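You operate a simulated robot arm through the tools that you are given. There is no shell and no other tool.

You run a simulated robot arm. Do the job below in one go: nothing can be reset, and whatever is moved stays where it is left.

Task
Bin the cracked ring from the seal stub, fit the ring that the card names and clamp it.
Fine: shut the ring box again.
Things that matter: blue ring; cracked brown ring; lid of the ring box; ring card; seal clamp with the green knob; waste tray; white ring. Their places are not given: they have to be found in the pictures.

It is judged by the outcome, as a careful person would: the job done as asked, and still so three seconds after it is handed in. It fails if anything else is knocked over, pushed out of place, dropped, spilled or broken. Lids that push on must go on centred and level and be pressed home; caps that screw on are set level and turned clockwise until they are tight.

Robot
A 7-joint arm with a two-finger parallel gripper, fixed in place. Base frame: the origin is on the floor under the middle of its stand, x ahead of it, y to its left, z up; the work surface is at about z = 0.82. Units: m, degrees, N and s.
With the tool pointing down near the work surface it reaches from about 0.3 to 0.7 m from the base axis. Its first joint turns from -66.0 to 66.0 degrees. Payload 1.57 kg.
The tool frame sits at the grasp point between the pads (the TCP): z along the fingers, y along the line on which they close. The tips reach 0.03 m beyond it. Largest opening 0.11 m; finger width 0.024, thickness 0.012; the body of the gripper, 0.048 by 0.112 m, starts 0.078 m behind the TCP.
Orientation is that of the tool frame in the base frame, as [roll, pitch, yaw] about the fixed x, y, z axes, in that order (R = Rz(yaw) Ry(pitch) Rx(roll)). With the fingers straight down and closing along the base's y, the tool's x points along the base's -x, its y along +y and its z along -z.

Tools
- The arm moves only by the tool nudge_tool. Its argument "moves" is a list of rows, each a list of 7 numbers: the shift along the base's x, y, z in m, then the turn, a rotation vector about the base's x, y, z in degrees, then the gripper command, from -1 (fully open) to 1 (shut), values between in proportion. In form: [[dx, dy, dz, wx, wy, wz, jaw], ...]. A call has 1 to 20 rows; each row shifts and turns the commanded pose from where the row before left it. A row lasts 0.2 s, in which the tool goes at most 0.05 m and 8.6 degrees; a call with a longer step from one row to the next is refused whole, and so is a gripper value outside its range. Where a pose cannot be reached the arm comes as near as it can. A force on the tool above 50 N (or 10 N above the force at the start of the call, whichever is more), or a blocked arm, ends the call early, and 0.2 s more pass. The fingers move at their own pace (about 0.108 m/s each) and stop on an object; they squeeze with about 29 N. The grip force told is the motor's: it shows also when the fingers shut on nothing. Time passes only in rows, and 0.2 s behind the last, so rows that do not move let the fingers close. It gives the time, the measured TCP pose, the force on the tool (base axes), the opening and the grip force at its end, in the units of the frame above (readings bear some noise), with the torque about the TCP (base axes, N m) and any sound that the robot's microphone picked up.
- Cameras (640 x 400 px; columns grow to the right, rows downward): "scene" is fixed at [0.1643, -0.3886, 1.4114]; the picture's right is [0.73, -0.68, 0.00], its down [-0.36, -0.39, -0.84] and it looks along [0.57, 0.62, -0.54] (base axes); focal length 313 px, centre (320, 200). "wrist" rides on the gripper at [0.07, 0.016, -0.141] in the tool frame; the picture's right is [-0.23, 0.97, 0.00], its down [-0.85, -0.20, -0.48] and it looks along [-0.47, -0.11, 0.88] (tool axes); focal length 222 px, centre (320, 200).
- snapshot(camera): a new picture of that camera. No time passes.
- probe_pixels(camera, pixels): there is no depth. For up to 12 entries [column, row, z] of the newest picture of that camera ("zoom" is the newest enlarged one), the place [x, y] in the base frame at which the ray of that pixel passes the height z, good to about 0.002 m, but the place of the scene camera against the robot may be out by one fixed shift of up to 0.012 m in any direction. No time passes.
- close_up(camera, box): a new picture of the part [left, top, right, bottom] of that camera's present view, enlarged. No time passes.
- job_done(): hands the job in; it is judged then, once.

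Leave the gripper open and the arm clear of the work at the hand-in unless told otherwise.

The tools are called after "Call:" as a command line: name --pt "numbers of a row" for each row, then --argument value for the rest, lists and objects as JSON in quotes. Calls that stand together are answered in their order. nudge_tool: Moves the arm, as the interface text tells. Its arguments: {"type":"object","properties":{"moves":{"type":"array","items":{"type":"array","items":{"type":"number"}}}},"required":["moves"]} The other tools are called the same way: snapshot (camera) takes a picture; probe_pixels (camera, pixels) gives the place at which the rays of pixels pass given heights; close_up (camera, box) takes an enlarged picture of a part of a camera's view; job_done () hands the job in.

At the start:

```text
time_s: 0.0
eef_pos: [0.3673, 0.172, 1.0638]
tool_rot: [-179.9, -0.1, -179.9]
force: [0.0, 0.2, -0.5]
wrist_torque: [0.01, 0.0, -0.01]
gripper_width: 0.11
grasp_force: 0.1
```

scene: 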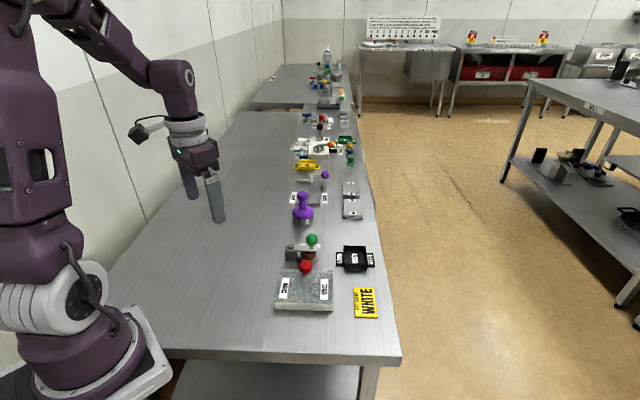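
wrist: 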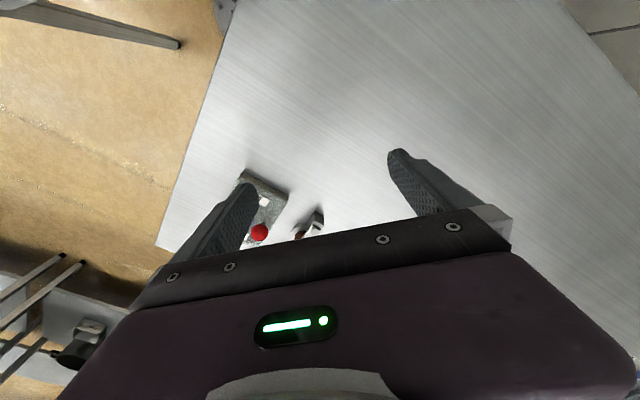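

I see the bench with a card reading "WHITE" near (367,302), a ring box with a red knob around (305,285), a green knob at (312,240), a black tray at (355,257). I'll take enlarged pictures of the work area.

Call:
close_up --camera "scene" --box '[260, 220, 400, 330]'

Call:
close_up --camera "scene" --box '[270, 90, 380, 230]'

```text
3.64 times, centred on (330, 275) of scene
```

zoom: 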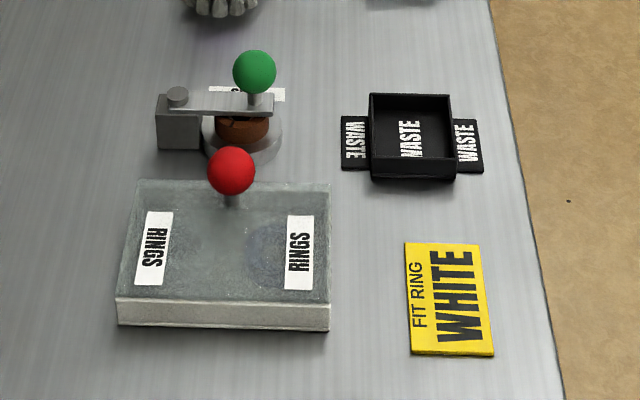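

```text
2.86 times, centred on (325, 160) of scene
```

zoom: 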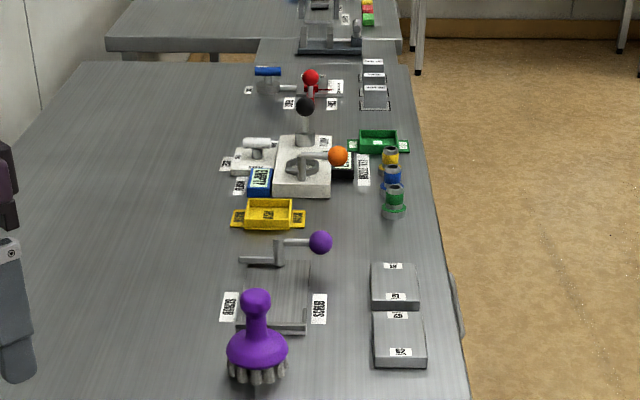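

The card says "FIT RING WHITE". The box (lid with red knob) is at zoom (225,250), the stub with the brown cracked ring under a swing arm with the green knob at zoom (240,130), the waste tray at (410,140). I'll retake the enlarged picture tighter and probe positions.

Call:
close_up --camera "scene" --box '[270, 225, 350, 275]'

Call:
probe_pixels --camera "scene" --pixels '[[312, 240, 0.9], [299, 241, 0.87], [313, 262, 0.82], [305, 267, 0.9], [274, 309, 0.82], [332, 310, 0.82], [333, 273, 0.85], [278, 272, 0.85], [355, 260, 0.82], [285, 260, 0.82], [367, 302, 0.82]]'

```text
8.00 times, centred on (310, 250) of scene
```

zoom: 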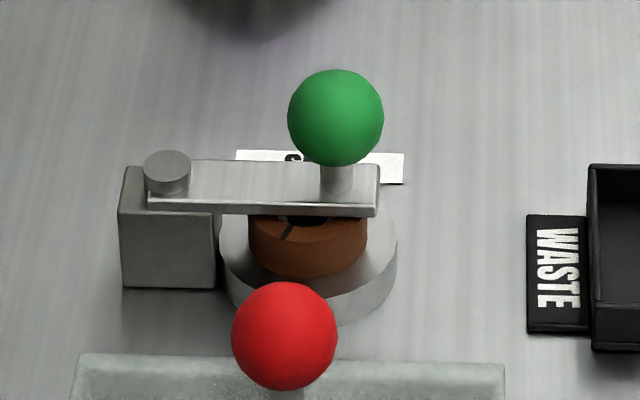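

```text
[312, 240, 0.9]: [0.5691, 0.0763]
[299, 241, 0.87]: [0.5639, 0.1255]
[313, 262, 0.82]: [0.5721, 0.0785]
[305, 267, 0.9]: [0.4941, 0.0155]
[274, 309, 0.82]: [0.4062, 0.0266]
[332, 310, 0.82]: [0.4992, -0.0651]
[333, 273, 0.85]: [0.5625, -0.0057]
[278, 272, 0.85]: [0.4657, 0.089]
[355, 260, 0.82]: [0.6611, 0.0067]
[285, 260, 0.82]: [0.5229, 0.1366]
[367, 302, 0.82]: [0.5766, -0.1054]
```

The clamp is a swing arm pivoting about a vertical pin on the left block (zoom (167,172)); the knob (green) is on its free end. I'll move high above the area so the wrist camera looks down on it.

Call:
nudge_tool --pt "0.04 -0.018 0.01 0 0 0 -1" --pt "0.04 -0.018 0.01 0 0 0 -1" --pt "0.04 -0.018 0.01 0 0 0 -1" --pt "0.04 -0.018 0 0 0 0 -1" --pt "0.03 -0.02 0 0 0 0 -1" --pt "0 0 0 0 0 0 -1"

Call:
snapshot --camera "wrist"

Call:
snapshot --camera "scene"

```text
time_s: 1.4
eef_pos: [0.5575, 0.0785, 1.0927]
tool_rot: [-180.0, 0.0, 180.0]
force: [0.4, 0.0, -0.2]
wrist_torque: [0.01, -0.02, 0.01]
gripper_width: 0.11
grasp_force: 0.0
```

```text
taken
```

wrist: 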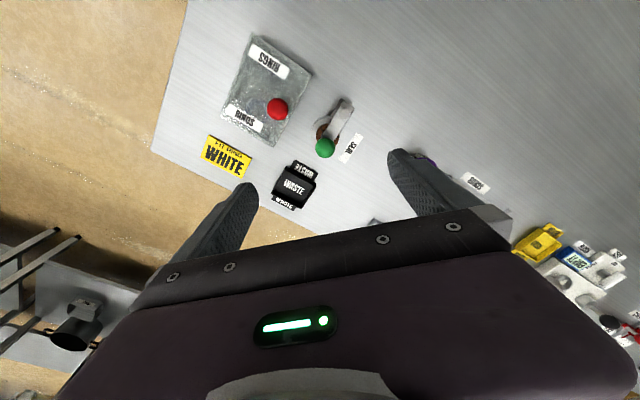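

```text
taken
```

scene: 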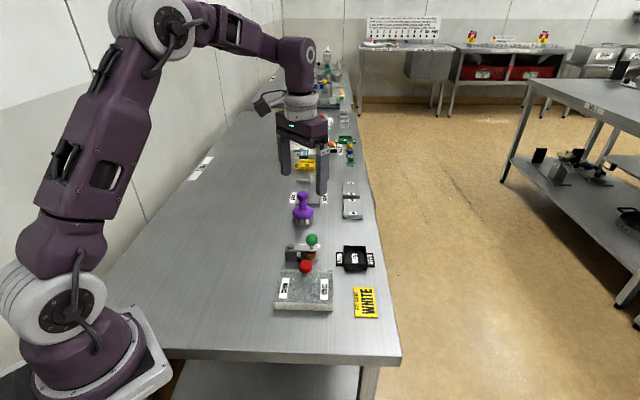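

The wrist view shows box, card, tray and clamp near (330,130). I'll enlarge this and probe.

Call:
close_up --camera "wrist" --box '[210, 30, 380, 220]'

Call:
probe_pixels --camera "wrist" --pixels '[[325, 148, 0.9], [347, 105, 0.87], [326, 132, 0.83], [278, 108, 0.9], [253, 36, 0.82], [221, 115, 0.85], [270, 148, 0.85], [312, 71, 0.85], [293, 186, 0.82], [226, 156, 0.82]]'

```text
2.11 times, centred on (295, 125) of wrist
```

zoom: 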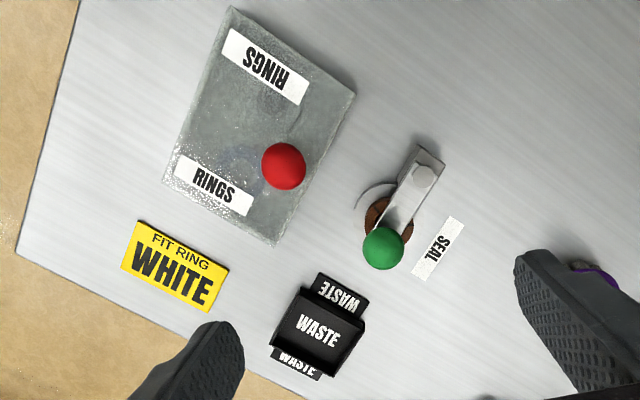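

```text
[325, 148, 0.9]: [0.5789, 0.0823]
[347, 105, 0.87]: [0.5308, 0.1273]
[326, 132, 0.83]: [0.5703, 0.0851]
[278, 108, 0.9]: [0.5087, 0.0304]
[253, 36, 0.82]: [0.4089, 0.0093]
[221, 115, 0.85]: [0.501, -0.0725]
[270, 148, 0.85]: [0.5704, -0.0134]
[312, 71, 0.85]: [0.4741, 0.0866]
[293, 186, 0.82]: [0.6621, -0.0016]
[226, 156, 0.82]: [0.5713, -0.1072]
```

Everything is visible. The box/clamp are turned about 45° to the base axes. I'll turn the tool by −45° about z and come lower above the stub at about (0.57,0.085) for a closer look.

Call:
nudge_tool --pt "0.005 0.001 -0.01 0 0 -7.5 -1" --pt "0.005 0.001 -0.02 0 0 -7.5 -1" --pt "0.003 0.001 -0.02 0 0 -7.5 -1" --pt "0 0.001 -0.02 0 0 -7.5 -1" --pt "0 0.001 -0.02 0 0 -7.5 -1" --pt "0 0.001 -0.02 0 0 -7.5 -1" --pt "0 0 0 0 0 0 -1"

Call:
snapshot --camera "wrist"

Call:
close_up --camera "wrist" --box '[220, 30, 420, 230]'

```text
time_s: 3.0
eef_pos: [0.5691, 0.0849, 0.9831]
tool_rot: [-180.0, 0.0, 134.9]
force: [0.2, 0.5, -0.6]
wrist_torque: [0.0, 0.0, 0.0]
gripper_width: 0.1101
grasp_force: 0.0
```

```text
taken
```

wrist: 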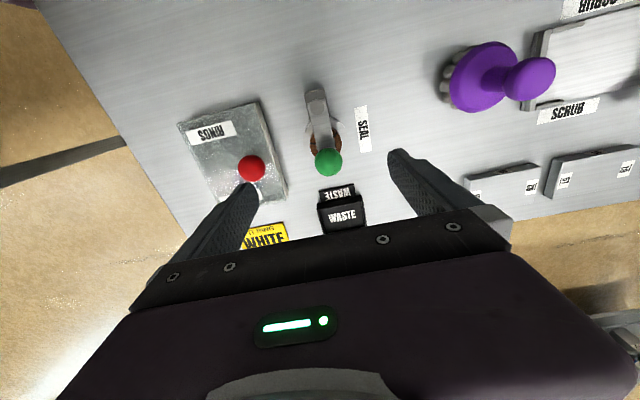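

```text
2.00 times, centred on (320, 130) of wrist
```

zoom: 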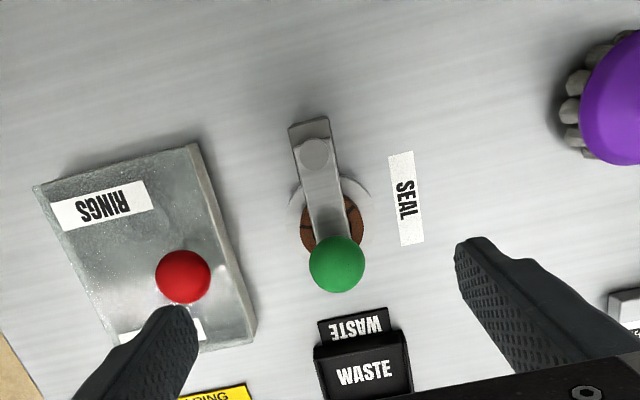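

Now the clamp fills the middle: pivot pin at zoom (315,152), knob (336,264), brown ring around (332,226). I'll probe at plausible heights.

Call:
probe_pixels --camera "zoom" --pixels '[[336, 264, 0.89], [336, 264, 0.9], [315, 152, 0.87], [332, 228, 0.84], [300, 228, 0.84], [365, 228, 0.84], [330, 207, 0.83], [183, 277, 0.89], [120, 345, 0.85], [187, 145, 0.85], [254, 335, 0.85], [35, 188, 0.85]]'

```text
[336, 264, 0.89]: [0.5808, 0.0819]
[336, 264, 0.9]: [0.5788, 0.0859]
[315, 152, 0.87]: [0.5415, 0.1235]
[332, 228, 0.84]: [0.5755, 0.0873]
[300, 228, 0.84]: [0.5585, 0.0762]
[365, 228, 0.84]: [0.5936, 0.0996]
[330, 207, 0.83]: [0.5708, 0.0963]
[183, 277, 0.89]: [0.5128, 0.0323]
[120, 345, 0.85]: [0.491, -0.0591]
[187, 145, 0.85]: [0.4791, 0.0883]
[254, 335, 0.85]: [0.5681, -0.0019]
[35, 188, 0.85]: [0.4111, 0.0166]
```

Knob centre is about (0.581,0.082,0.89) consistently; the red knob about (0.511,0.027,0.878), which is off the box centre (0.4895,0.0075), so the lid may be hinged. I'll look at the box closely.

Call:
close_up --camera "scene" --box '[265, 255, 345, 320]'

Call:
close_up --camera "wrist" --box '[170, 90, 300, 210]'

Call:
close_up --camera "wrist" --box '[290, 80, 370, 180]'

```text
6.15 times, centred on (305, 288) of scene
```

zoom: 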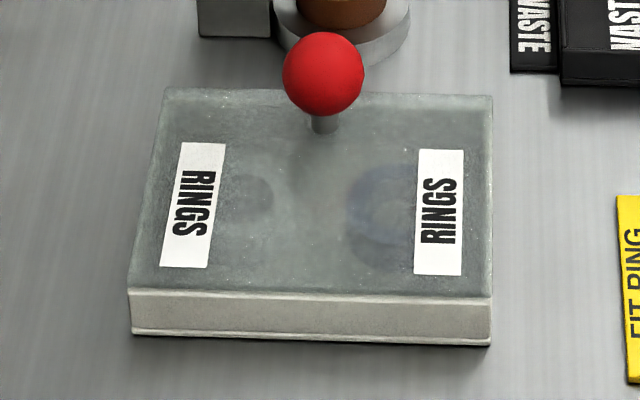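

```text
3.33 times, centred on (235, 150) of wrist
```

zoom: 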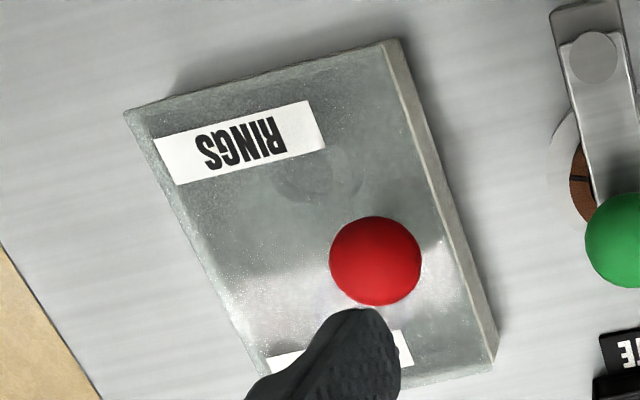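

```text
4.00 times, centred on (330, 130) of wrist
```

zoom: 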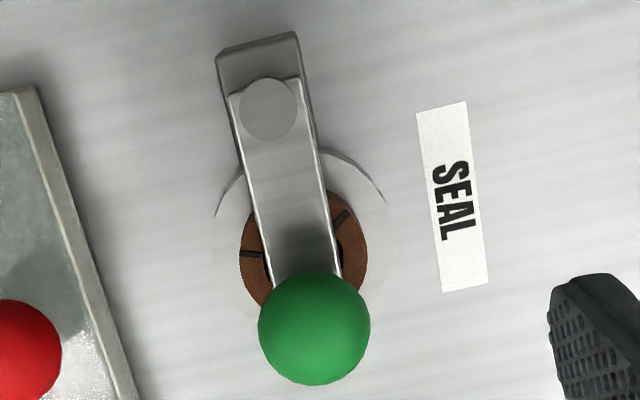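

The lid is frosted; a pale ring shows under its left part and a blue one under its right part. First the clamp: I'll half-close the jaws (0.06), go over the green knob (0.581,0.082) and descend so that the tips are beside it.

Call:
nudge_tool --pt "0.012 -0.003 0 0 0 0 -0.1" --pt "0 0 0 0 0 0 -0.1" --pt "0 0 -0.02 0 0 0 -0.1" --pt "0 0 -0.02 0 0 0 -0.1" --pt "0 0 -0.02 0 0 0 -0.1" --pt "0 0 0 0 0 0 -0.1"

Call:
snapshot --camera "wrist"

Call:
close_up --camera "scene" --box '[260, 190, 360, 280]'

```text
time_s: 4.4
eef_pos: [0.5829, 0.0831, 0.924]
tool_rot: [180.0, -0.1, 135.1]
force: [1.0, 0.0, -0.3]
wrist_torque: [-0.02, 0.01, -0.01]
gripper_width: 0.0606
grasp_force: 0.1
```

```text
taken
```

wrist: 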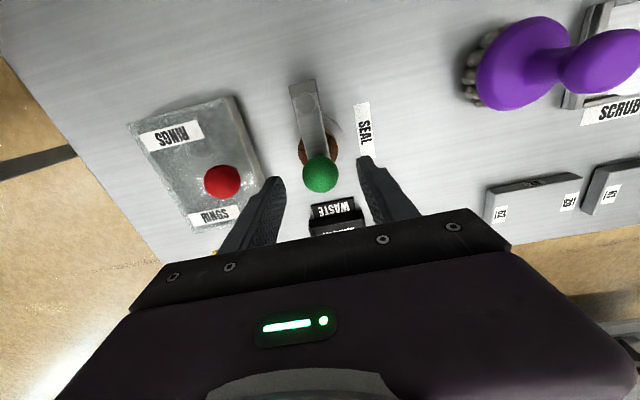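

```text
4.44 times, centred on (310, 235) of scene
```

zoom: 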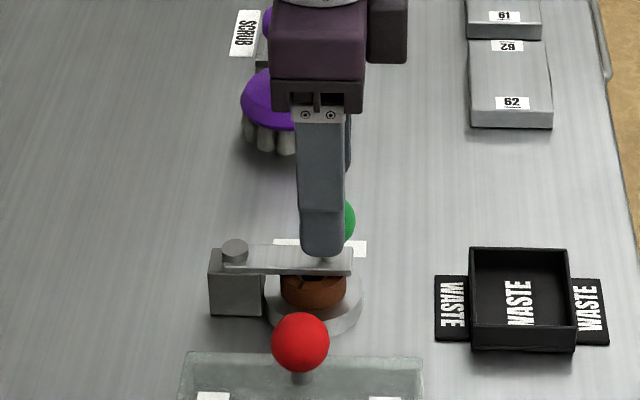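

The knob is between the fingers in the wrist view at (320,173). I'll check its place from this closer view.

Call:
probe_pixels --camera "wrist" --pixels '[[320, 173, 0.88], [320, 173, 0.89], [320, 173, 0.9], [308, 103, 0.87], [317, 150, 0.845], [222, 181, 0.878]]'

```text
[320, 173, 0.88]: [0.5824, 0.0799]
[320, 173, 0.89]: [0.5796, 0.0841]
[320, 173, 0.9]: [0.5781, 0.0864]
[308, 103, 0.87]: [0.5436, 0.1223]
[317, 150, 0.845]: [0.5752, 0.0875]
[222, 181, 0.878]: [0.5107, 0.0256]
```

Knob centre ≈ (0.5805,0.083,0.888). I'll lower to z ≈ 0.896 and close gently on the knob.

Call:
nudge_tool --pt "-0.002 0 -0.014 0 0 0 -0.1" --pt "0 0 -0.014 0 0 0 -0.1" --pt "0 0 0 0 0 0 -0.1" --pt "0 0 0 0 0 0 0.2" --pt "0 0 0 0 0 0 1" --pt "0 0 0 0 0 0 1"

Call:
snapshot --camera "wrist"

Call:
close_up --camera "scene" --box '[260, 190, 360, 280]'

```text
time_s: 5.8
eef_pos: [0.5822, 0.0831, 0.8959]
tool_rot: [180.0, 0.0, 135.0]
force: [9.3, 6.9, -8.8]
wrist_torque: [0.02, -0.23, -0.03]
gripper_width: 0.0315
grasp_force: 40.1
```

```text
taken
```

wrist: 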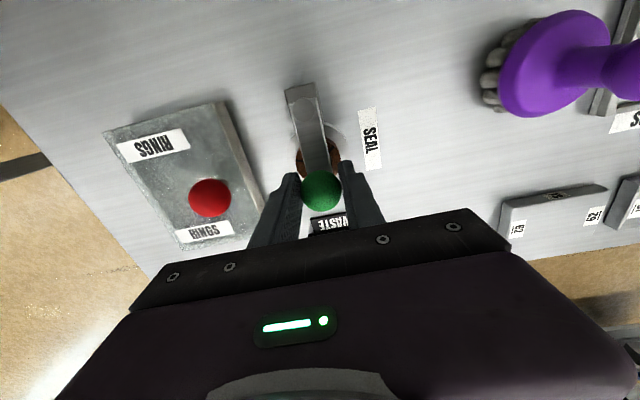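

```text
4.44 times, centred on (310, 235) of scene
```

zoom: 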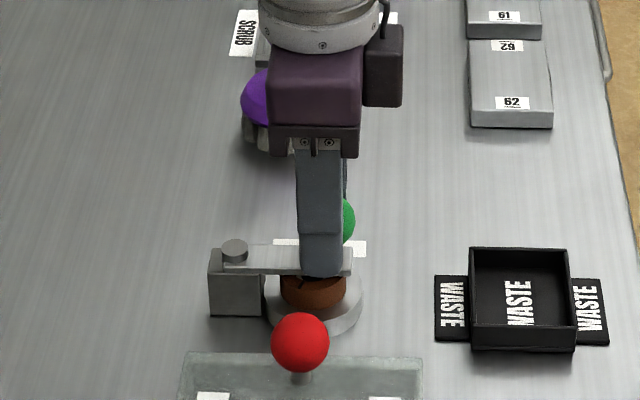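

The knob is gripped (0.0315 wide). I'll try swinging it a small way (about 8°) anticlockwise, away from the box, around the pivot (0.543,0.1225).

Call:
nudge_tool --pt "0.0027 0.0028 0 0 0 4 1" --pt "0.0025 0.0029 0 0 0 4 1" --pt "0 0 0 0 0 0 1"

Call:
close_up --camera "scene" --box '[260, 190, 360, 280]'

Call:
snapshot --camera "wrist"

```text
time_s: 6.6
eef_pos: [0.585, 0.0887, 0.8959]
tool_rot: [-179.9, 0.0, 143.2]
force: [8.0, 0.2, -9.9]
wrist_torque: [0.25, 0.13, -0.23]
gripper_width: 0.0313
grasp_force: 39.9
```

```text
4.44 times, centred on (310, 235) of scene
```

zoom: 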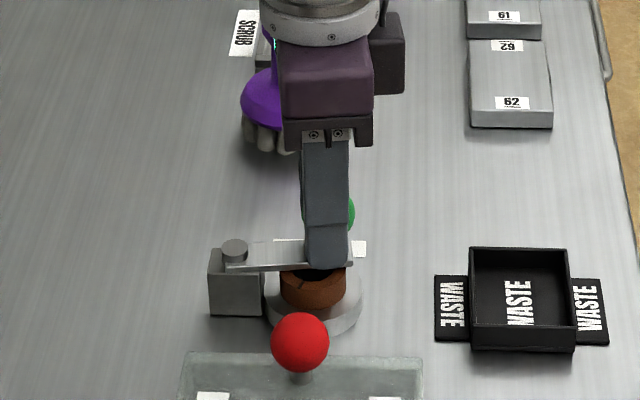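

```text
taken
```

wrist: 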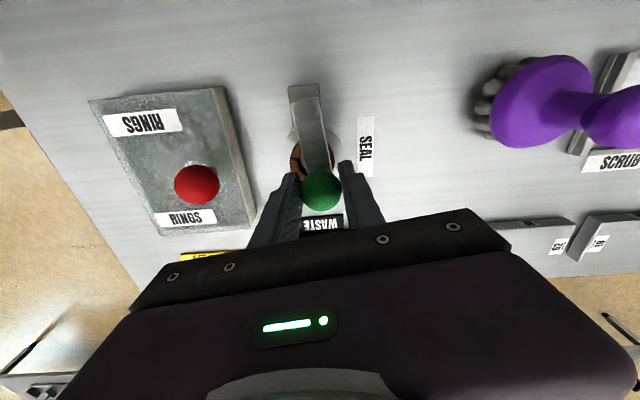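

It swings freely that way. I continue along the arc in 6° steps.

Call:
nudge_tool --pt "0.0033 0.0048 0 0 0 6 1" --pt "0.0028 0.0051 0 0 0 6 1" --pt "0.0022 0.0053 0 0 0 6 1" --pt "0.0017 0.0055 0 0 0 6 1" --pt "0.0011 0.0057 0 0 0 6 1" --pt "0.0005 0.0058 0 0 0 6 1" --pt "-0.0001 0.0058 0 0 0 6 1"

Call:
snapshot --camera "wrist"

```text
time_s: 8.2
eef_pos: [0.5974, 0.1271, 0.8968]
tool_rot: [-180.0, 0.0, -174.8]
force: [0.0, -10.1, -15.2]
wrist_torque: [0.05, 0.03, 0.51]
gripper_width: 0.0313
grasp_force: 40.2
```

```text
taken
```

wrist: 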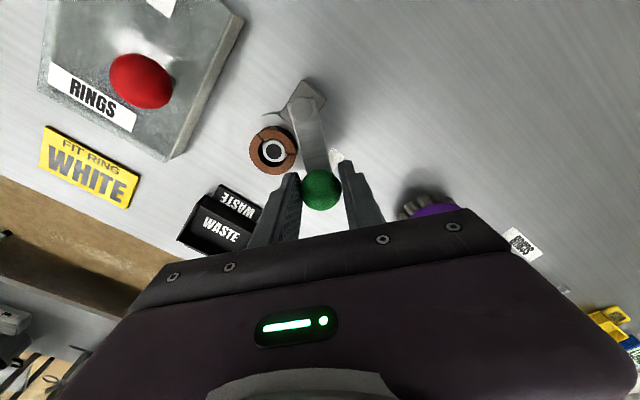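

The arm has swung off the ring; the ring sits on a central peg at (273,150). I continue the arc for another 36°.

Call:
nudge_tool --pt "-0.0007 0.0057 0 0 0 6 1" --pt "-0.0013 0.0056 0 0 0 6 1" --pt "-0.0019 0.0055 0 0 0 6 1" --pt "-0.0025 0.0052 0 0 0 6 1" --pt "-0.003 0.0049 0 0 0 6 1" --pt "-0.0035 0.0046 0 0 0 6 1" --pt "0 0 0 0 0 0 1"

Call:
snapshot --camera "wrist"

Call:
close_up --camera "scene" --box '[260, 190, 360, 280]'

```text
time_s: 9.8
eef_pos: [0.5834, 0.1568, 0.8957]
tool_rot: [180.0, -0.2, -138.9]
force: [-16.8, -12.0, -14.9]
wrist_torque: [-0.13, 0.26, -0.07]
gripper_width: 0.0311
grasp_force: 39.6
```

```text
taken
```

wrist: 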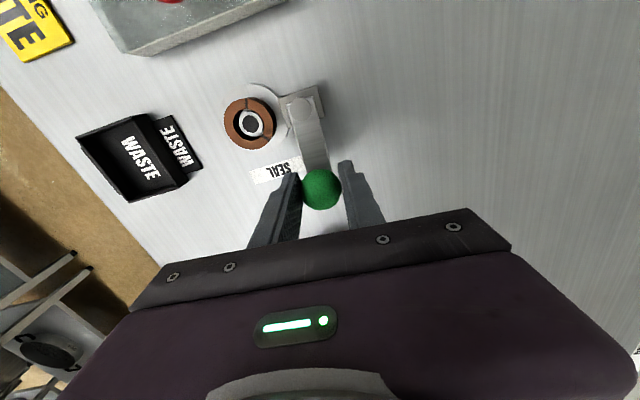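

```text
4.44 times, centred on (310, 235) of scene
```

zoom: 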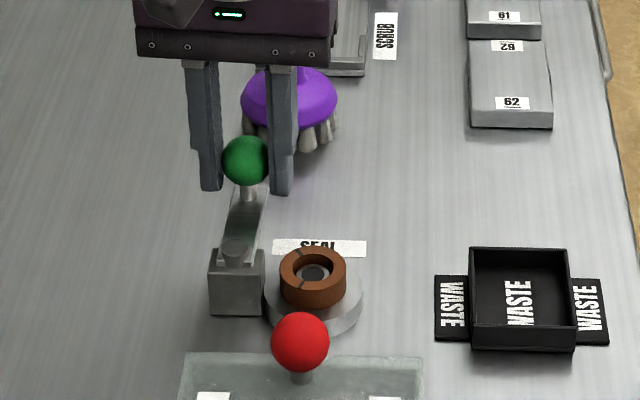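

The arm is clear of the ring (about 86°). I'll open the jaws a little, and rise straight up, then look.

Call:
nudge_tool --pt "0 0 0 0 0 0 0.1" --pt "0 0 0 0 0 0 0.1" --pt "0 0 0.03 0 0 0 0.1" --pt "0 0 0.04 0 0 0 0.1" --pt "0 0 0.04 0 0 0 0.1" --pt "0 0 0 0 0 0 0.1"

Call:
snapshot --camera "wrist"

Call:
close_up --camera "scene" --box '[260, 190, 360, 280]'

```text
time_s: 11.2
eef_pos: [0.5853, 0.1587, 1.0063]
tool_rot: [179.9, 0.0, -139.0]
force: [-1.5, -0.1, 0.4]
wrist_torque: [0.01, 0.0, 0.01]
gripper_width: 0.0494
grasp_force: 0.0
```

```text
taken
```

wrist: 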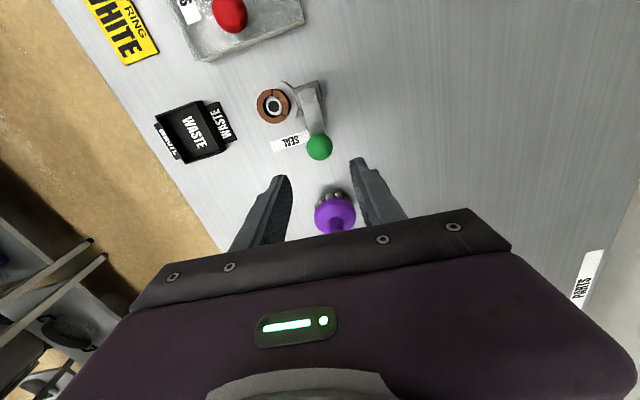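

```text
4.44 times, centred on (310, 235) of scene
```

zoom: 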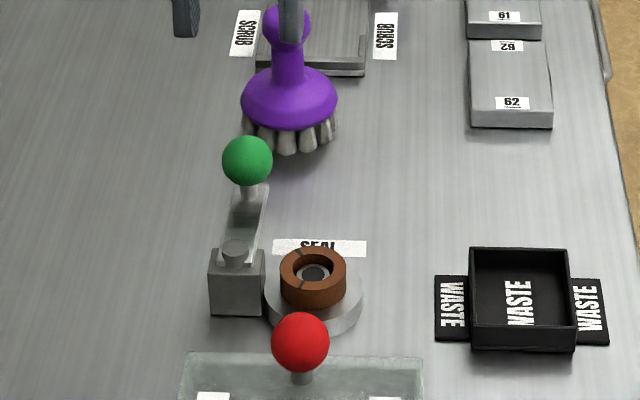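

The clamp arm stays open. Now I turn the tool back by −86° so the jaws close across the ring perpendicular to the post, and go over the ring (about (0.575,0.088)).

Call:
nudge_tool --pt "-0.001 -0.01 0 0 0 -7.8 -0.1" --pt "-0.001 -0.01 0 0 0 -7.8 -0.1" --pt "-0.001 -0.01 0 0 0 -7.8 -0.1" --pt "-0.001 -0.01 0 0 0 -7.8 -0.1" --pt "-0.001 -0.01 0 0 0 -7.8 -0.1" --pt "-0.001 -0.01 0 0 0 -7.8 -0.1" --pt "-0.001 -0.01 0 0 0 -7.8 -0.1" --pt "-0.001 0 -0.01 0 0 -7.8 -0.1" --pt "-0.001 0 -0.01 0 0 -7.8 -0.1" --pt "-0.001 0 -0.01 0 0 -7.8 -0.1" --pt "0 0 0 0 0 -8 -0.1" --pt "0 0 0 0 0 0 -0.1"

Call:
snapshot --camera "wrist"

Call:
close_up --camera "wrist" --box '[270, 90, 390, 190]'

```text
time_s: 13.8
eef_pos: [0.5733, 0.0888, 0.9751]
tool_rot: [180.0, 0.1, 134.9]
force: [-0.5, 0.4, 0.0]
wrist_torque: [0.01, -0.03, -0.03]
gripper_width: 0.0603
grasp_force: 0.0
```

```text
taken
```

wrist: 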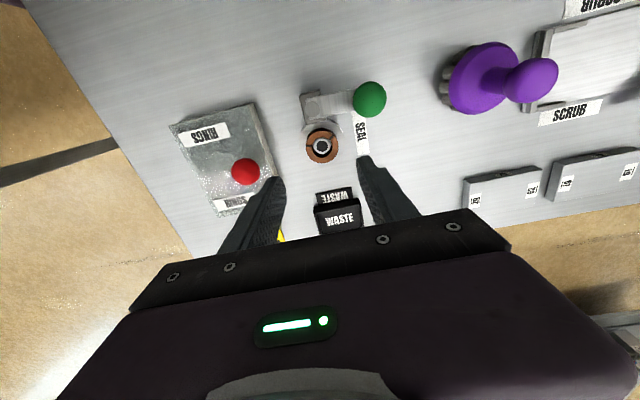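

```text
4.00 times, centred on (330, 140) of wrist
```

zoom: 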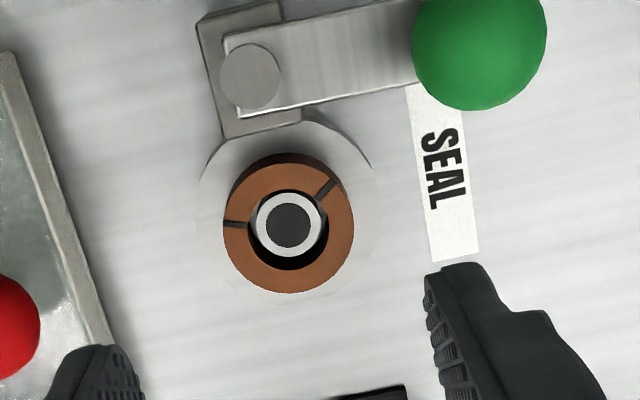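

The ring's top centre is at zoom (288,229). I probe its outer edges and the peg at likely heights.

Call:
probe_pixels --camera "zoom" --pixels '[[288, 229, 0.845], [288, 229, 0.85], [223, 229, 0.845], [354, 229, 0.845], [290, 225, 0.84], [256, 225, 0.84], [323, 225, 0.84], [248, 229, 0.845], [328, 229, 0.845], [260, 108, 0.84], [250, 76, 0.87], [480, 52, 0.888]]'

Call:
close_up --camera "scene" --box '[300, 235, 350, 275]'

```text
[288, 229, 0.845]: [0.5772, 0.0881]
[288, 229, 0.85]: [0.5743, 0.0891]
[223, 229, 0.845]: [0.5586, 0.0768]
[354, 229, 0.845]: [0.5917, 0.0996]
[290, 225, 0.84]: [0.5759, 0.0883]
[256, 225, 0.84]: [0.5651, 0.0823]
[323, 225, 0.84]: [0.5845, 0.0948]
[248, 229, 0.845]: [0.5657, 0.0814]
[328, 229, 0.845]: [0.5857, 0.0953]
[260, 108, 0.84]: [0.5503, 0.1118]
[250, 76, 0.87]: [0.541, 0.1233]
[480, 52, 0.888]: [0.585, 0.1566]
```

```text
10.00 times, centred on (325, 255) of scene
```

zoom: 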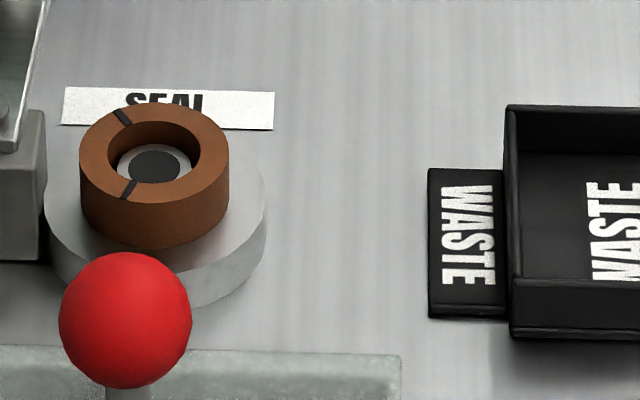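

Ring: centre ≈ (0.5755,0.0885), outer ⌀ ≈ 0.040, top ≈ 0.85. I descend with jaws at 0.06 to TCP z ≈ 0.868 (tips ≈ 0.838, above the stub disc), first part of the way and look.

Call:
nudge_tool --pt "0.0022 -0.0003 -0.02 0 0 0 -0.1" --pt "0 0 -0.025 0 0 0 -0.1" --pt "0 0 -0.025 0 0 0 -0.1" --pt "0 0 0 0 0 0 -0.1"

Call:
snapshot --camera "wrist"

Call:
close_up --camera "scene" --box '[270, 215, 350, 275]'

```text
time_s: 14.8
eef_pos: [0.5751, 0.0878, 0.9057]
tool_rot: [180.0, -0.1, 135.0]
force: [0.3, 0.7, -0.5]
wrist_torque: [0.0, 0.04, 0.0]
gripper_width: 0.0607
grasp_force: 0.2
```

```text
taken
```

wrist: 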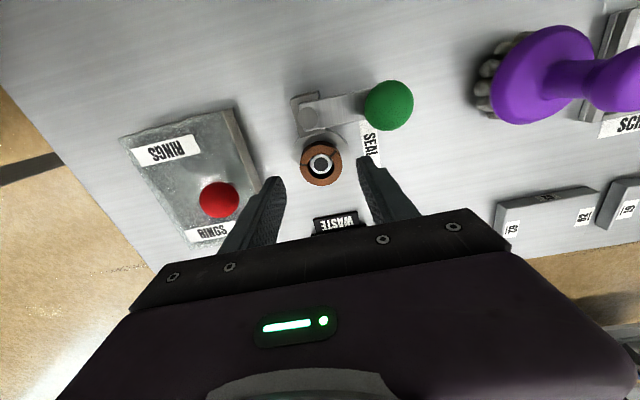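

```text
6.67 times, centred on (310, 245) of scene
```

zoom: 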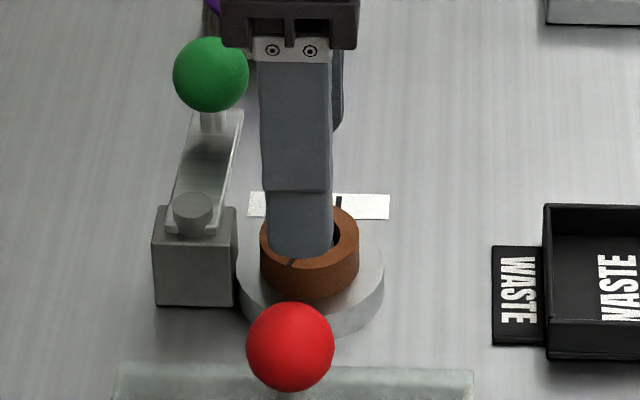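

I check the ring centre again from this height at (321,164).

Call:
close_up --camera "wrist" --box '[280, 120, 380, 200]'

Call:
probe_pixels --camera "wrist" --pixels '[[321, 164, 0.845], [321, 164, 0.85], [299, 164, 0.85], [343, 164, 0.85]]'

```text
5.00 times, centred on (330, 160) of wrist
```

zoom: 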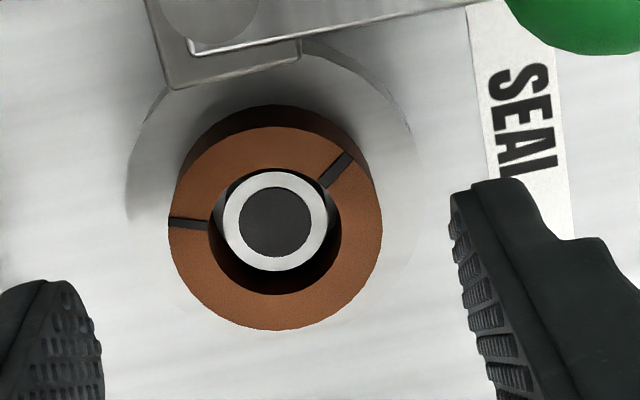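

```text
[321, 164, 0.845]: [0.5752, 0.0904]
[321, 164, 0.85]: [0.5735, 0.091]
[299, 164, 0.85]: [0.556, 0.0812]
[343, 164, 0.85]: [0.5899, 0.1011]
```

Ring is centred between the fingers. I descend to z ≈ 0.868 and close.

Call:
nudge_tool --pt "-0.0005 0.001 -0.02 0 0 0 -0.1" --pt "0 0 -0.018 0 0 0 -0.1" --pt "0 0 0 0 0 0 -0.1" --pt "0 0 0 0 0 0 0.2" --pt "0 0 0 0 0 0 0.6" --pt "0 0 0 0 0 0 0.6"

Call:
snapshot --camera "wrist"

Call:
close_up --camera "scene" --box '[270, 215, 350, 275]'

```text
time_s: 16.2
eef_pos: [0.5757, 0.0897, 0.868]
tool_rot: [180.0, 0.0, 135.0]
force: [0.4, -0.6, -0.2]
wrist_torque: [0.0, -0.01, -0.02]
gripper_width: 0.0381
grasp_force: 29.3
```

```text
taken
```

wrist: 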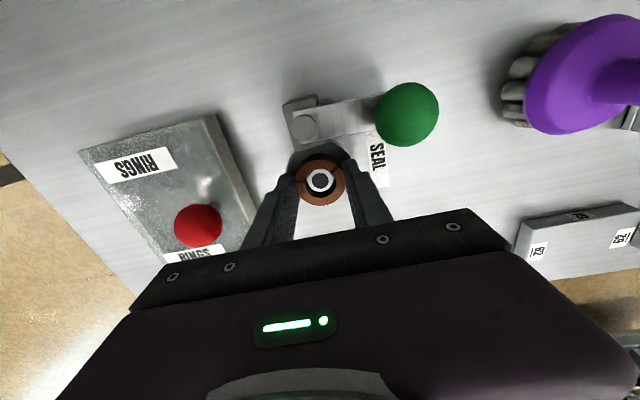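

```text
6.67 times, centred on (310, 245) of scene
```

zoom: 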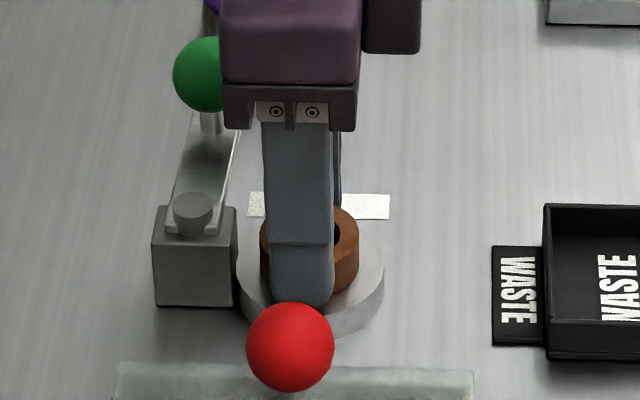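

The ring is gripped (0.038). Fitted-ring reference pose: (0.5757,0.0897,0.868). I lift it straight up.

Call:
nudge_tool --pt "0 0 0.01 0 0 0 0.7" --pt "0 0 0.01 0 0 0 0.7" --pt "0 0 0.02 0 0 0 0.7" --pt "0 0 0.03 0 0 0 0.7" --pt "0 0 0.04 0 0 0 0.7" --pt "0 0 0 0 0 0 0.7"

Call:
snapshot --camera "wrist"

Call:
close_up --camera "scene" --box '[270, 200, 400, 290]'

```text
time_s: 17.6
eef_pos: [0.5753, 0.0887, 0.9795]
tool_rot: [-180.0, 0.0, 135.0]
force: [0.1, 0.3, -0.1]
wrist_torque: [0.02, -0.02, 0.03]
gripper_width: 0.0385
grasp_force: 28.8
```

```text
taken
```

wrist: 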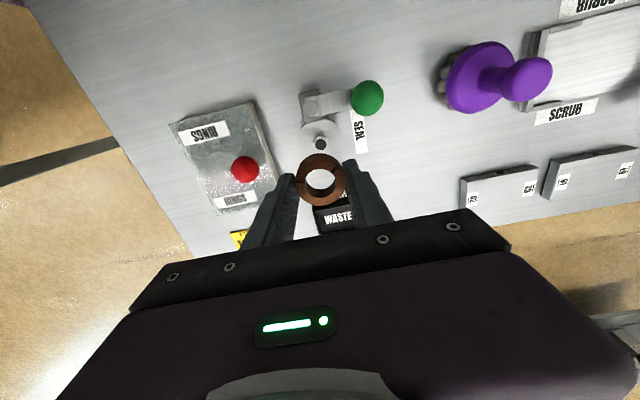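

```text
4.44 times, centred on (335, 245) of scene
```

zoom: 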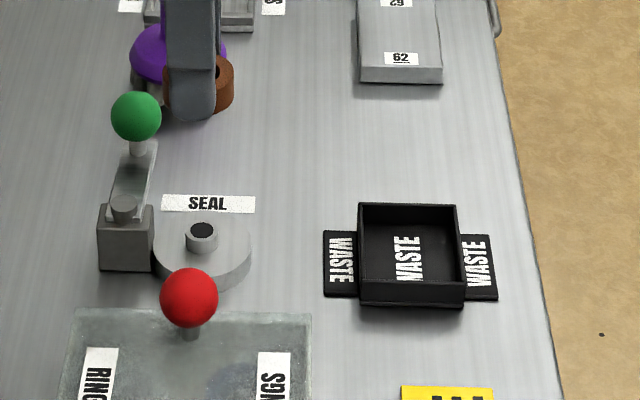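

The ring is off; the stub peg is bare. Next I carry the ring at this height toward the waste tray (about (0.66,0.003)) and look down at it.

Call:
nudge_tool --pt "0.015 -0.017 0 0 0 0 0.7" --pt "0.015 -0.017 0 0 0 0 0.7" --pt "0.015 -0.017 0 0 0 0 0.7" --pt "0.01 -0.012 0 0 0 0 0.7" --pt "0 0 0 0 0 0 0.7"

Call:
snapshot --camera "wrist"

Call:
close_up --camera "wrist" --box '[250, 100, 400, 240]'

Call:
close_up --camera "scene" --box '[330, 230, 390, 280]'

```text
time_s: 18.8
eef_pos: [0.63, 0.0251, 0.9768]
tool_rot: [180.0, 0.0, 135.0]
force: [0.4, -0.8, -0.1]
wrist_torque: [-0.03, -0.03, 0.02]
gripper_width: 0.0379
grasp_force: 29.1
```

```text
taken
```

wrist: 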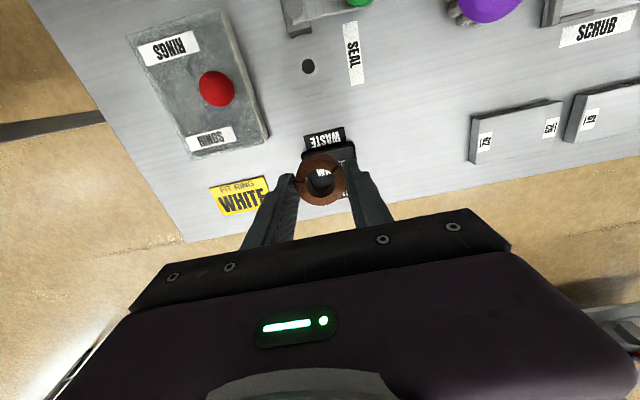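

```text
2.86 times, centred on (325, 170) of wrist
```

zoom: 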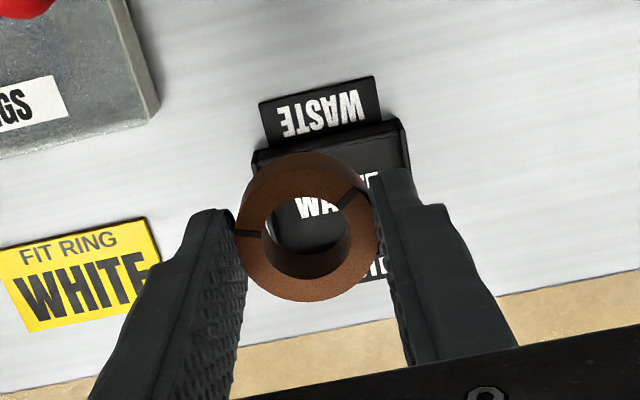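

```text
8.00 times, centred on (360, 255) of scene
```

zoom: 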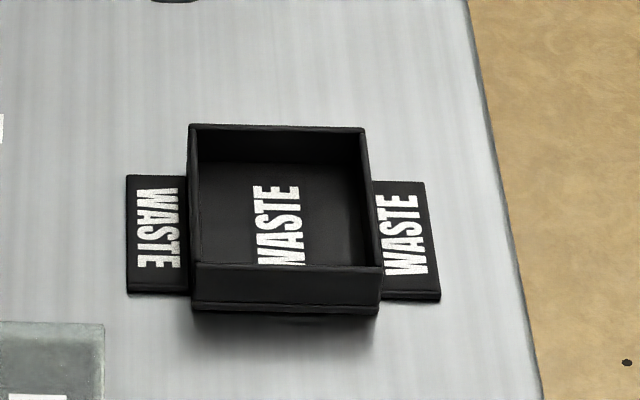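

I probe the tray rim corners in both pictures to fix its place: wrist zoom was replaced, so I use the scene zoom and full wrist picture.

Call:
probe_pixels --camera "zoom" --pixels '[[190, 262, 0.84], [381, 268, 0.84], [190, 125, 0.84], [364, 130, 0.84], [192, 305, 0.82], [378, 312, 0.82], [127, 175, 0.822], [127, 290, 0.822], [425, 182, 0.822], [440, 299, 0.822]]'

Call:
probe_pixels --camera "wrist" --pixels '[[301.2, 153.2, 0.84], [353, 142, 0.84], [304, 136, 0.822], [344, 126.6, 0.822], [308, 66, 0.845]]'

```text
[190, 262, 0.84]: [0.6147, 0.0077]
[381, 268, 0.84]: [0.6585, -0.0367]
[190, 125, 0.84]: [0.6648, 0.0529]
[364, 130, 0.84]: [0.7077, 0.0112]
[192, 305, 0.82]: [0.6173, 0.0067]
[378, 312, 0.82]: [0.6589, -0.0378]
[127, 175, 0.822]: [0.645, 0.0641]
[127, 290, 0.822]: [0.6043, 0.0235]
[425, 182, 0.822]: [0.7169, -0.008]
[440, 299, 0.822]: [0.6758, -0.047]
```

```text
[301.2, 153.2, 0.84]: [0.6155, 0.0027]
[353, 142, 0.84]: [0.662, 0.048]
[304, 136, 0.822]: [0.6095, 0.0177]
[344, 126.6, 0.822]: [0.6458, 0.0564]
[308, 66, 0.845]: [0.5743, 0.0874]
```

Tray centre ≈ (0.6616,0.0035), rim ≈ z 0.84, about 0.065 square outside. The jaws with the ring don't fit wholly inside, so I'll release with the tips just over the rim. First I centre over it.

Call:
nudge_tool --pt "0.016 -0.011 0 0 0 0 0.7" --pt "0.0156 -0.0106 0 0 0 0 0.7" --pt "0 0 -0.03 0 0 0 0.7" --pt "0 0 -0.03 0 0 0 0.7" --pt "0 0 0 0 0 0 0.7"

Call:
snapshot --camera "wrist"

Call:
close_up --camera "scene" --box '[320, 200, 400, 280]'

```text
time_s: 20.0
eef_pos: [0.6614, 0.0049, 0.9184]
tool_rot: [180.0, 0.0, 135.0]
force: [-0.3, -0.4, -0.7]
wrist_torque: [0.02, -0.05, 0.04]
gripper_width: 0.0379
grasp_force: 28.6
```

```text
taken
```

wrist: 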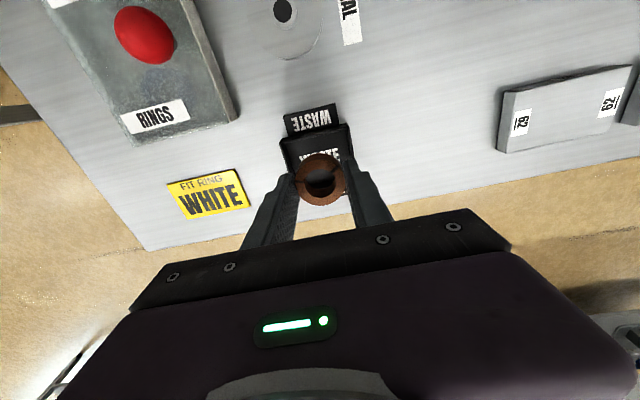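

```text
5.00 times, centred on (360, 240) of scene
```

zoom: 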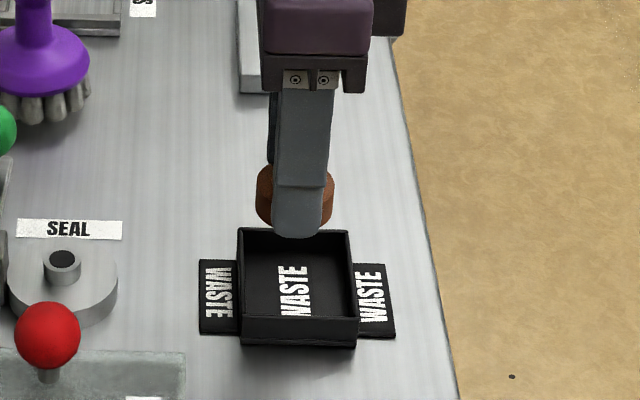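

Centred over the tray. I lower to TCP z ≈ 0.877 so the tips are just above the rim, and check.

Call:
nudge_tool --pt "0 0 -0.02 0 0 0 0.7" --pt "0 0 -0.02 0 0 0 0.7" --pt "0 0 0 0 0 0 0.7"

Call:
snapshot --camera "wrist"

Call:
close_up --camera "scene" --box '[330, 220, 390, 280]'

```text
time_s: 20.8
eef_pos: [0.663, 0.005, 0.8763]
tool_rot: [180.0, 0.0, 135.0]
force: [0.1, -0.4, -0.3]
wrist_torque: [0.0, 0.04, 0.02]
gripper_width: 0.038
grasp_force: 29.4
```

```text
taken
```

wrist: 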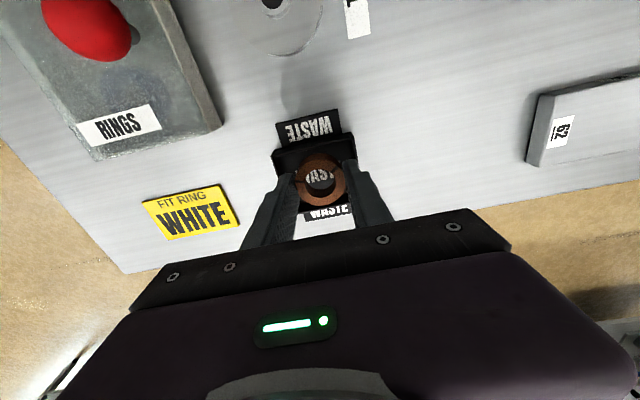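

```text
6.67 times, centred on (360, 250) of scene
```

zoom: 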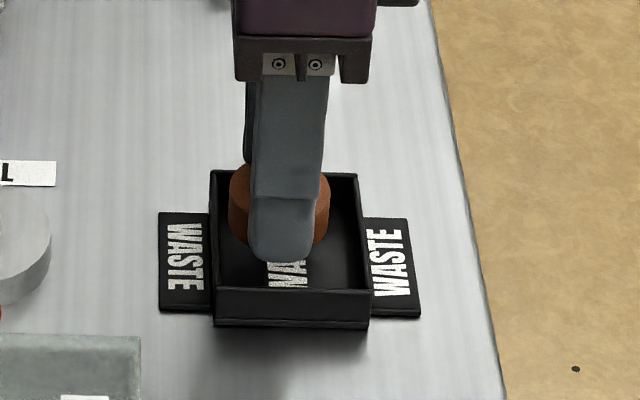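

The ring is inside the tray's outline with the tips just above the rim. I open the jaws slightly to let it settle into the tray.

Call:
nudge_tool --pt "0 0 -0.002 0 0 0 0.7" --pt "0 0 0 0 0 0 0.2" --pt "0 0 0 0 0 0 0.1" --pt "0 0 0 0 0 0 0.05"

Call:
snapshot --camera "wrist"

Call:
close_up --camera "scene" --box '[330, 220, 390, 280]'

```text
time_s: 21.8
eef_pos: [0.6622, 0.0055, 0.8765]
tool_rot: [180.0, 0.0, 135.1]
force: [0.0, -1.5, 0.0]
wrist_torque: [0.01, -0.02, -0.02]
gripper_width: 0.0521
grasp_force: 0.0
```

```text
taken
```

wrist: 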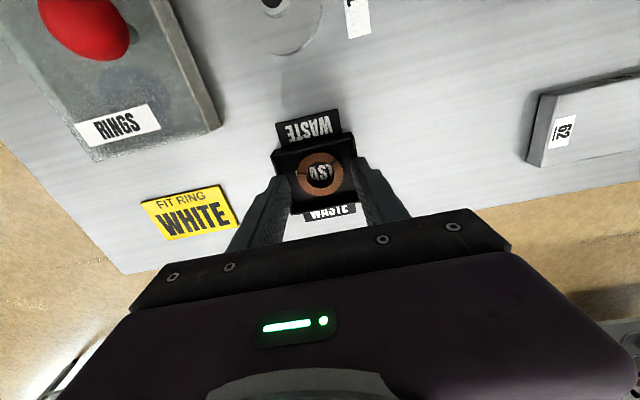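

```text
6.67 times, centred on (360, 250) of scene
```

zoom: 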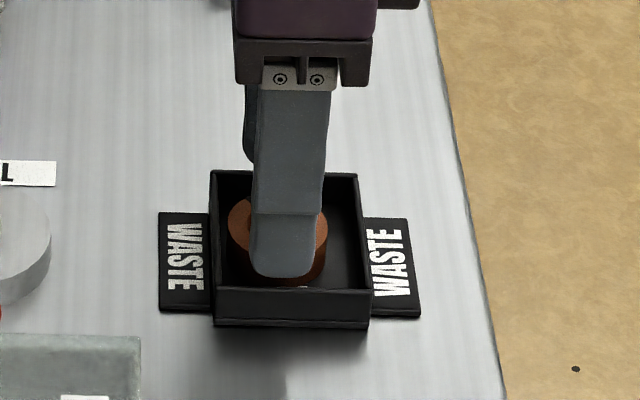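

The ring lies flat in the waste tray. I rise, move over toward the red knob and turn the tool by +90° so the jaws will close parallel to the lid's rear edge.

Call:
nudge_tool --pt "0 0 0.03 0 0 0 0.05" --pt "0 0 0.04 0 0 0 0" --pt "0 0 0.04 0 0 0 -0.1" --pt "-0.015 0.003 0.02 0 0 8.2 -0.1" --pt "-0.015 0.003 0 0 0 8.2 -0.1" --pt "-0.015 0.003 0 0 0 8.2 -0.1" --pt "-0.015 0.003 0 0 0 8.2 -0.1" --pt "-0.015 0.003 0 0 0 8.2 -0.1" --pt "-0.015 0.003 0 0 0 8.2 -0.1" --pt "-0.015 0.002 0 0 0 8.2 -0.1" --pt "-0.015 0.002 0 0 0 8.2 -0.1" --pt "-0.015 0 0 0 0 8.2 -0.1" --pt "-0.015 0 0 0 0 8.2 -0.1" --pt "0 0 0 0 0 8 -0.1" --pt "0 0 0 0 0 0 -0.1"

Call:
snapshot --camera "wrist"

Call:
snapshot --camera "scene"

```text
time_s: 25.0
eef_pos: [0.5128, 0.0254, 1.0051]
tool_rot: [180.0, 0.1, -134.9]
force: [-0.5, -0.3, -0.8]
wrist_torque: [0.01, -0.01, 0.01]
gripper_width: 0.0607
grasp_force: 0.1
```

```text
taken
```

wrist: 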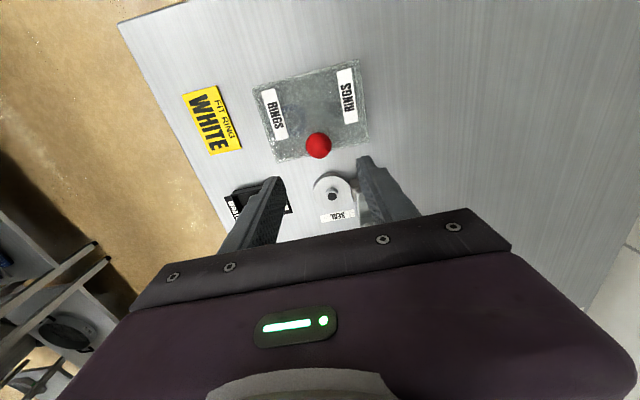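

```text
taken
```

scene: 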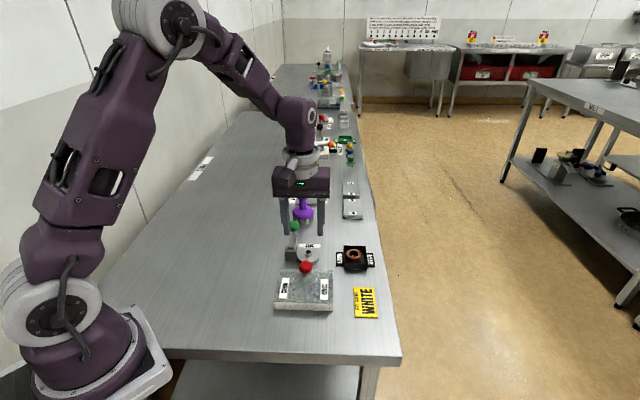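

The tool is above the box, with the red knob at (318,145). I enlarge both views to look for a hinge and probe the lid.

Call:
close_up --camera "scene" --box '[265, 255, 345, 320]'

Call:
close_up --camera "wrist" --box '[240, 50, 390, 180]'

Call:
probe_pixels --camera "wrist" --pixels '[[318, 145, 0.87], [318, 145, 0.88], [252, 91, 0.843], [362, 60, 0.843], [371, 141, 0.843], [277, 161, 0.843]]'

```text
6.15 times, centred on (305, 288) of scene
```

zoom: 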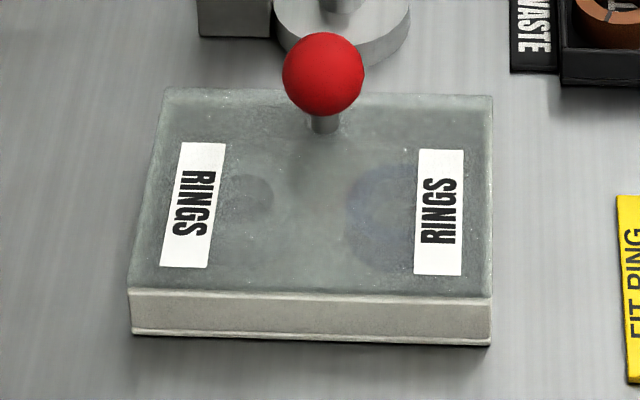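

```text
3.08 times, centred on (315, 115) of wrist
```

zoom: 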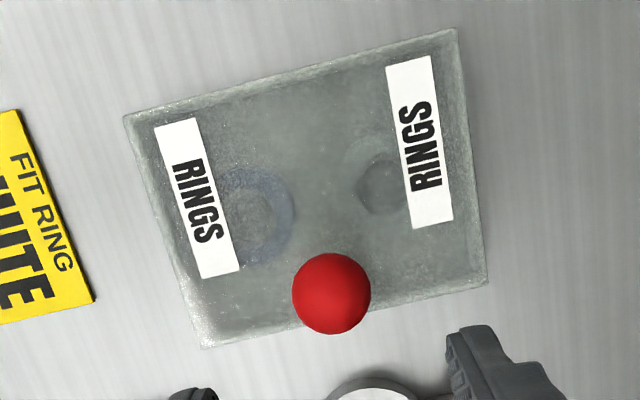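

```text
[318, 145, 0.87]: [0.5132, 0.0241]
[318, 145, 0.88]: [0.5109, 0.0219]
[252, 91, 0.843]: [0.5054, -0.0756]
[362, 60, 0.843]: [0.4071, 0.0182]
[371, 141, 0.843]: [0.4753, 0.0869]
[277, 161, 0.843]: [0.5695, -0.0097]
```

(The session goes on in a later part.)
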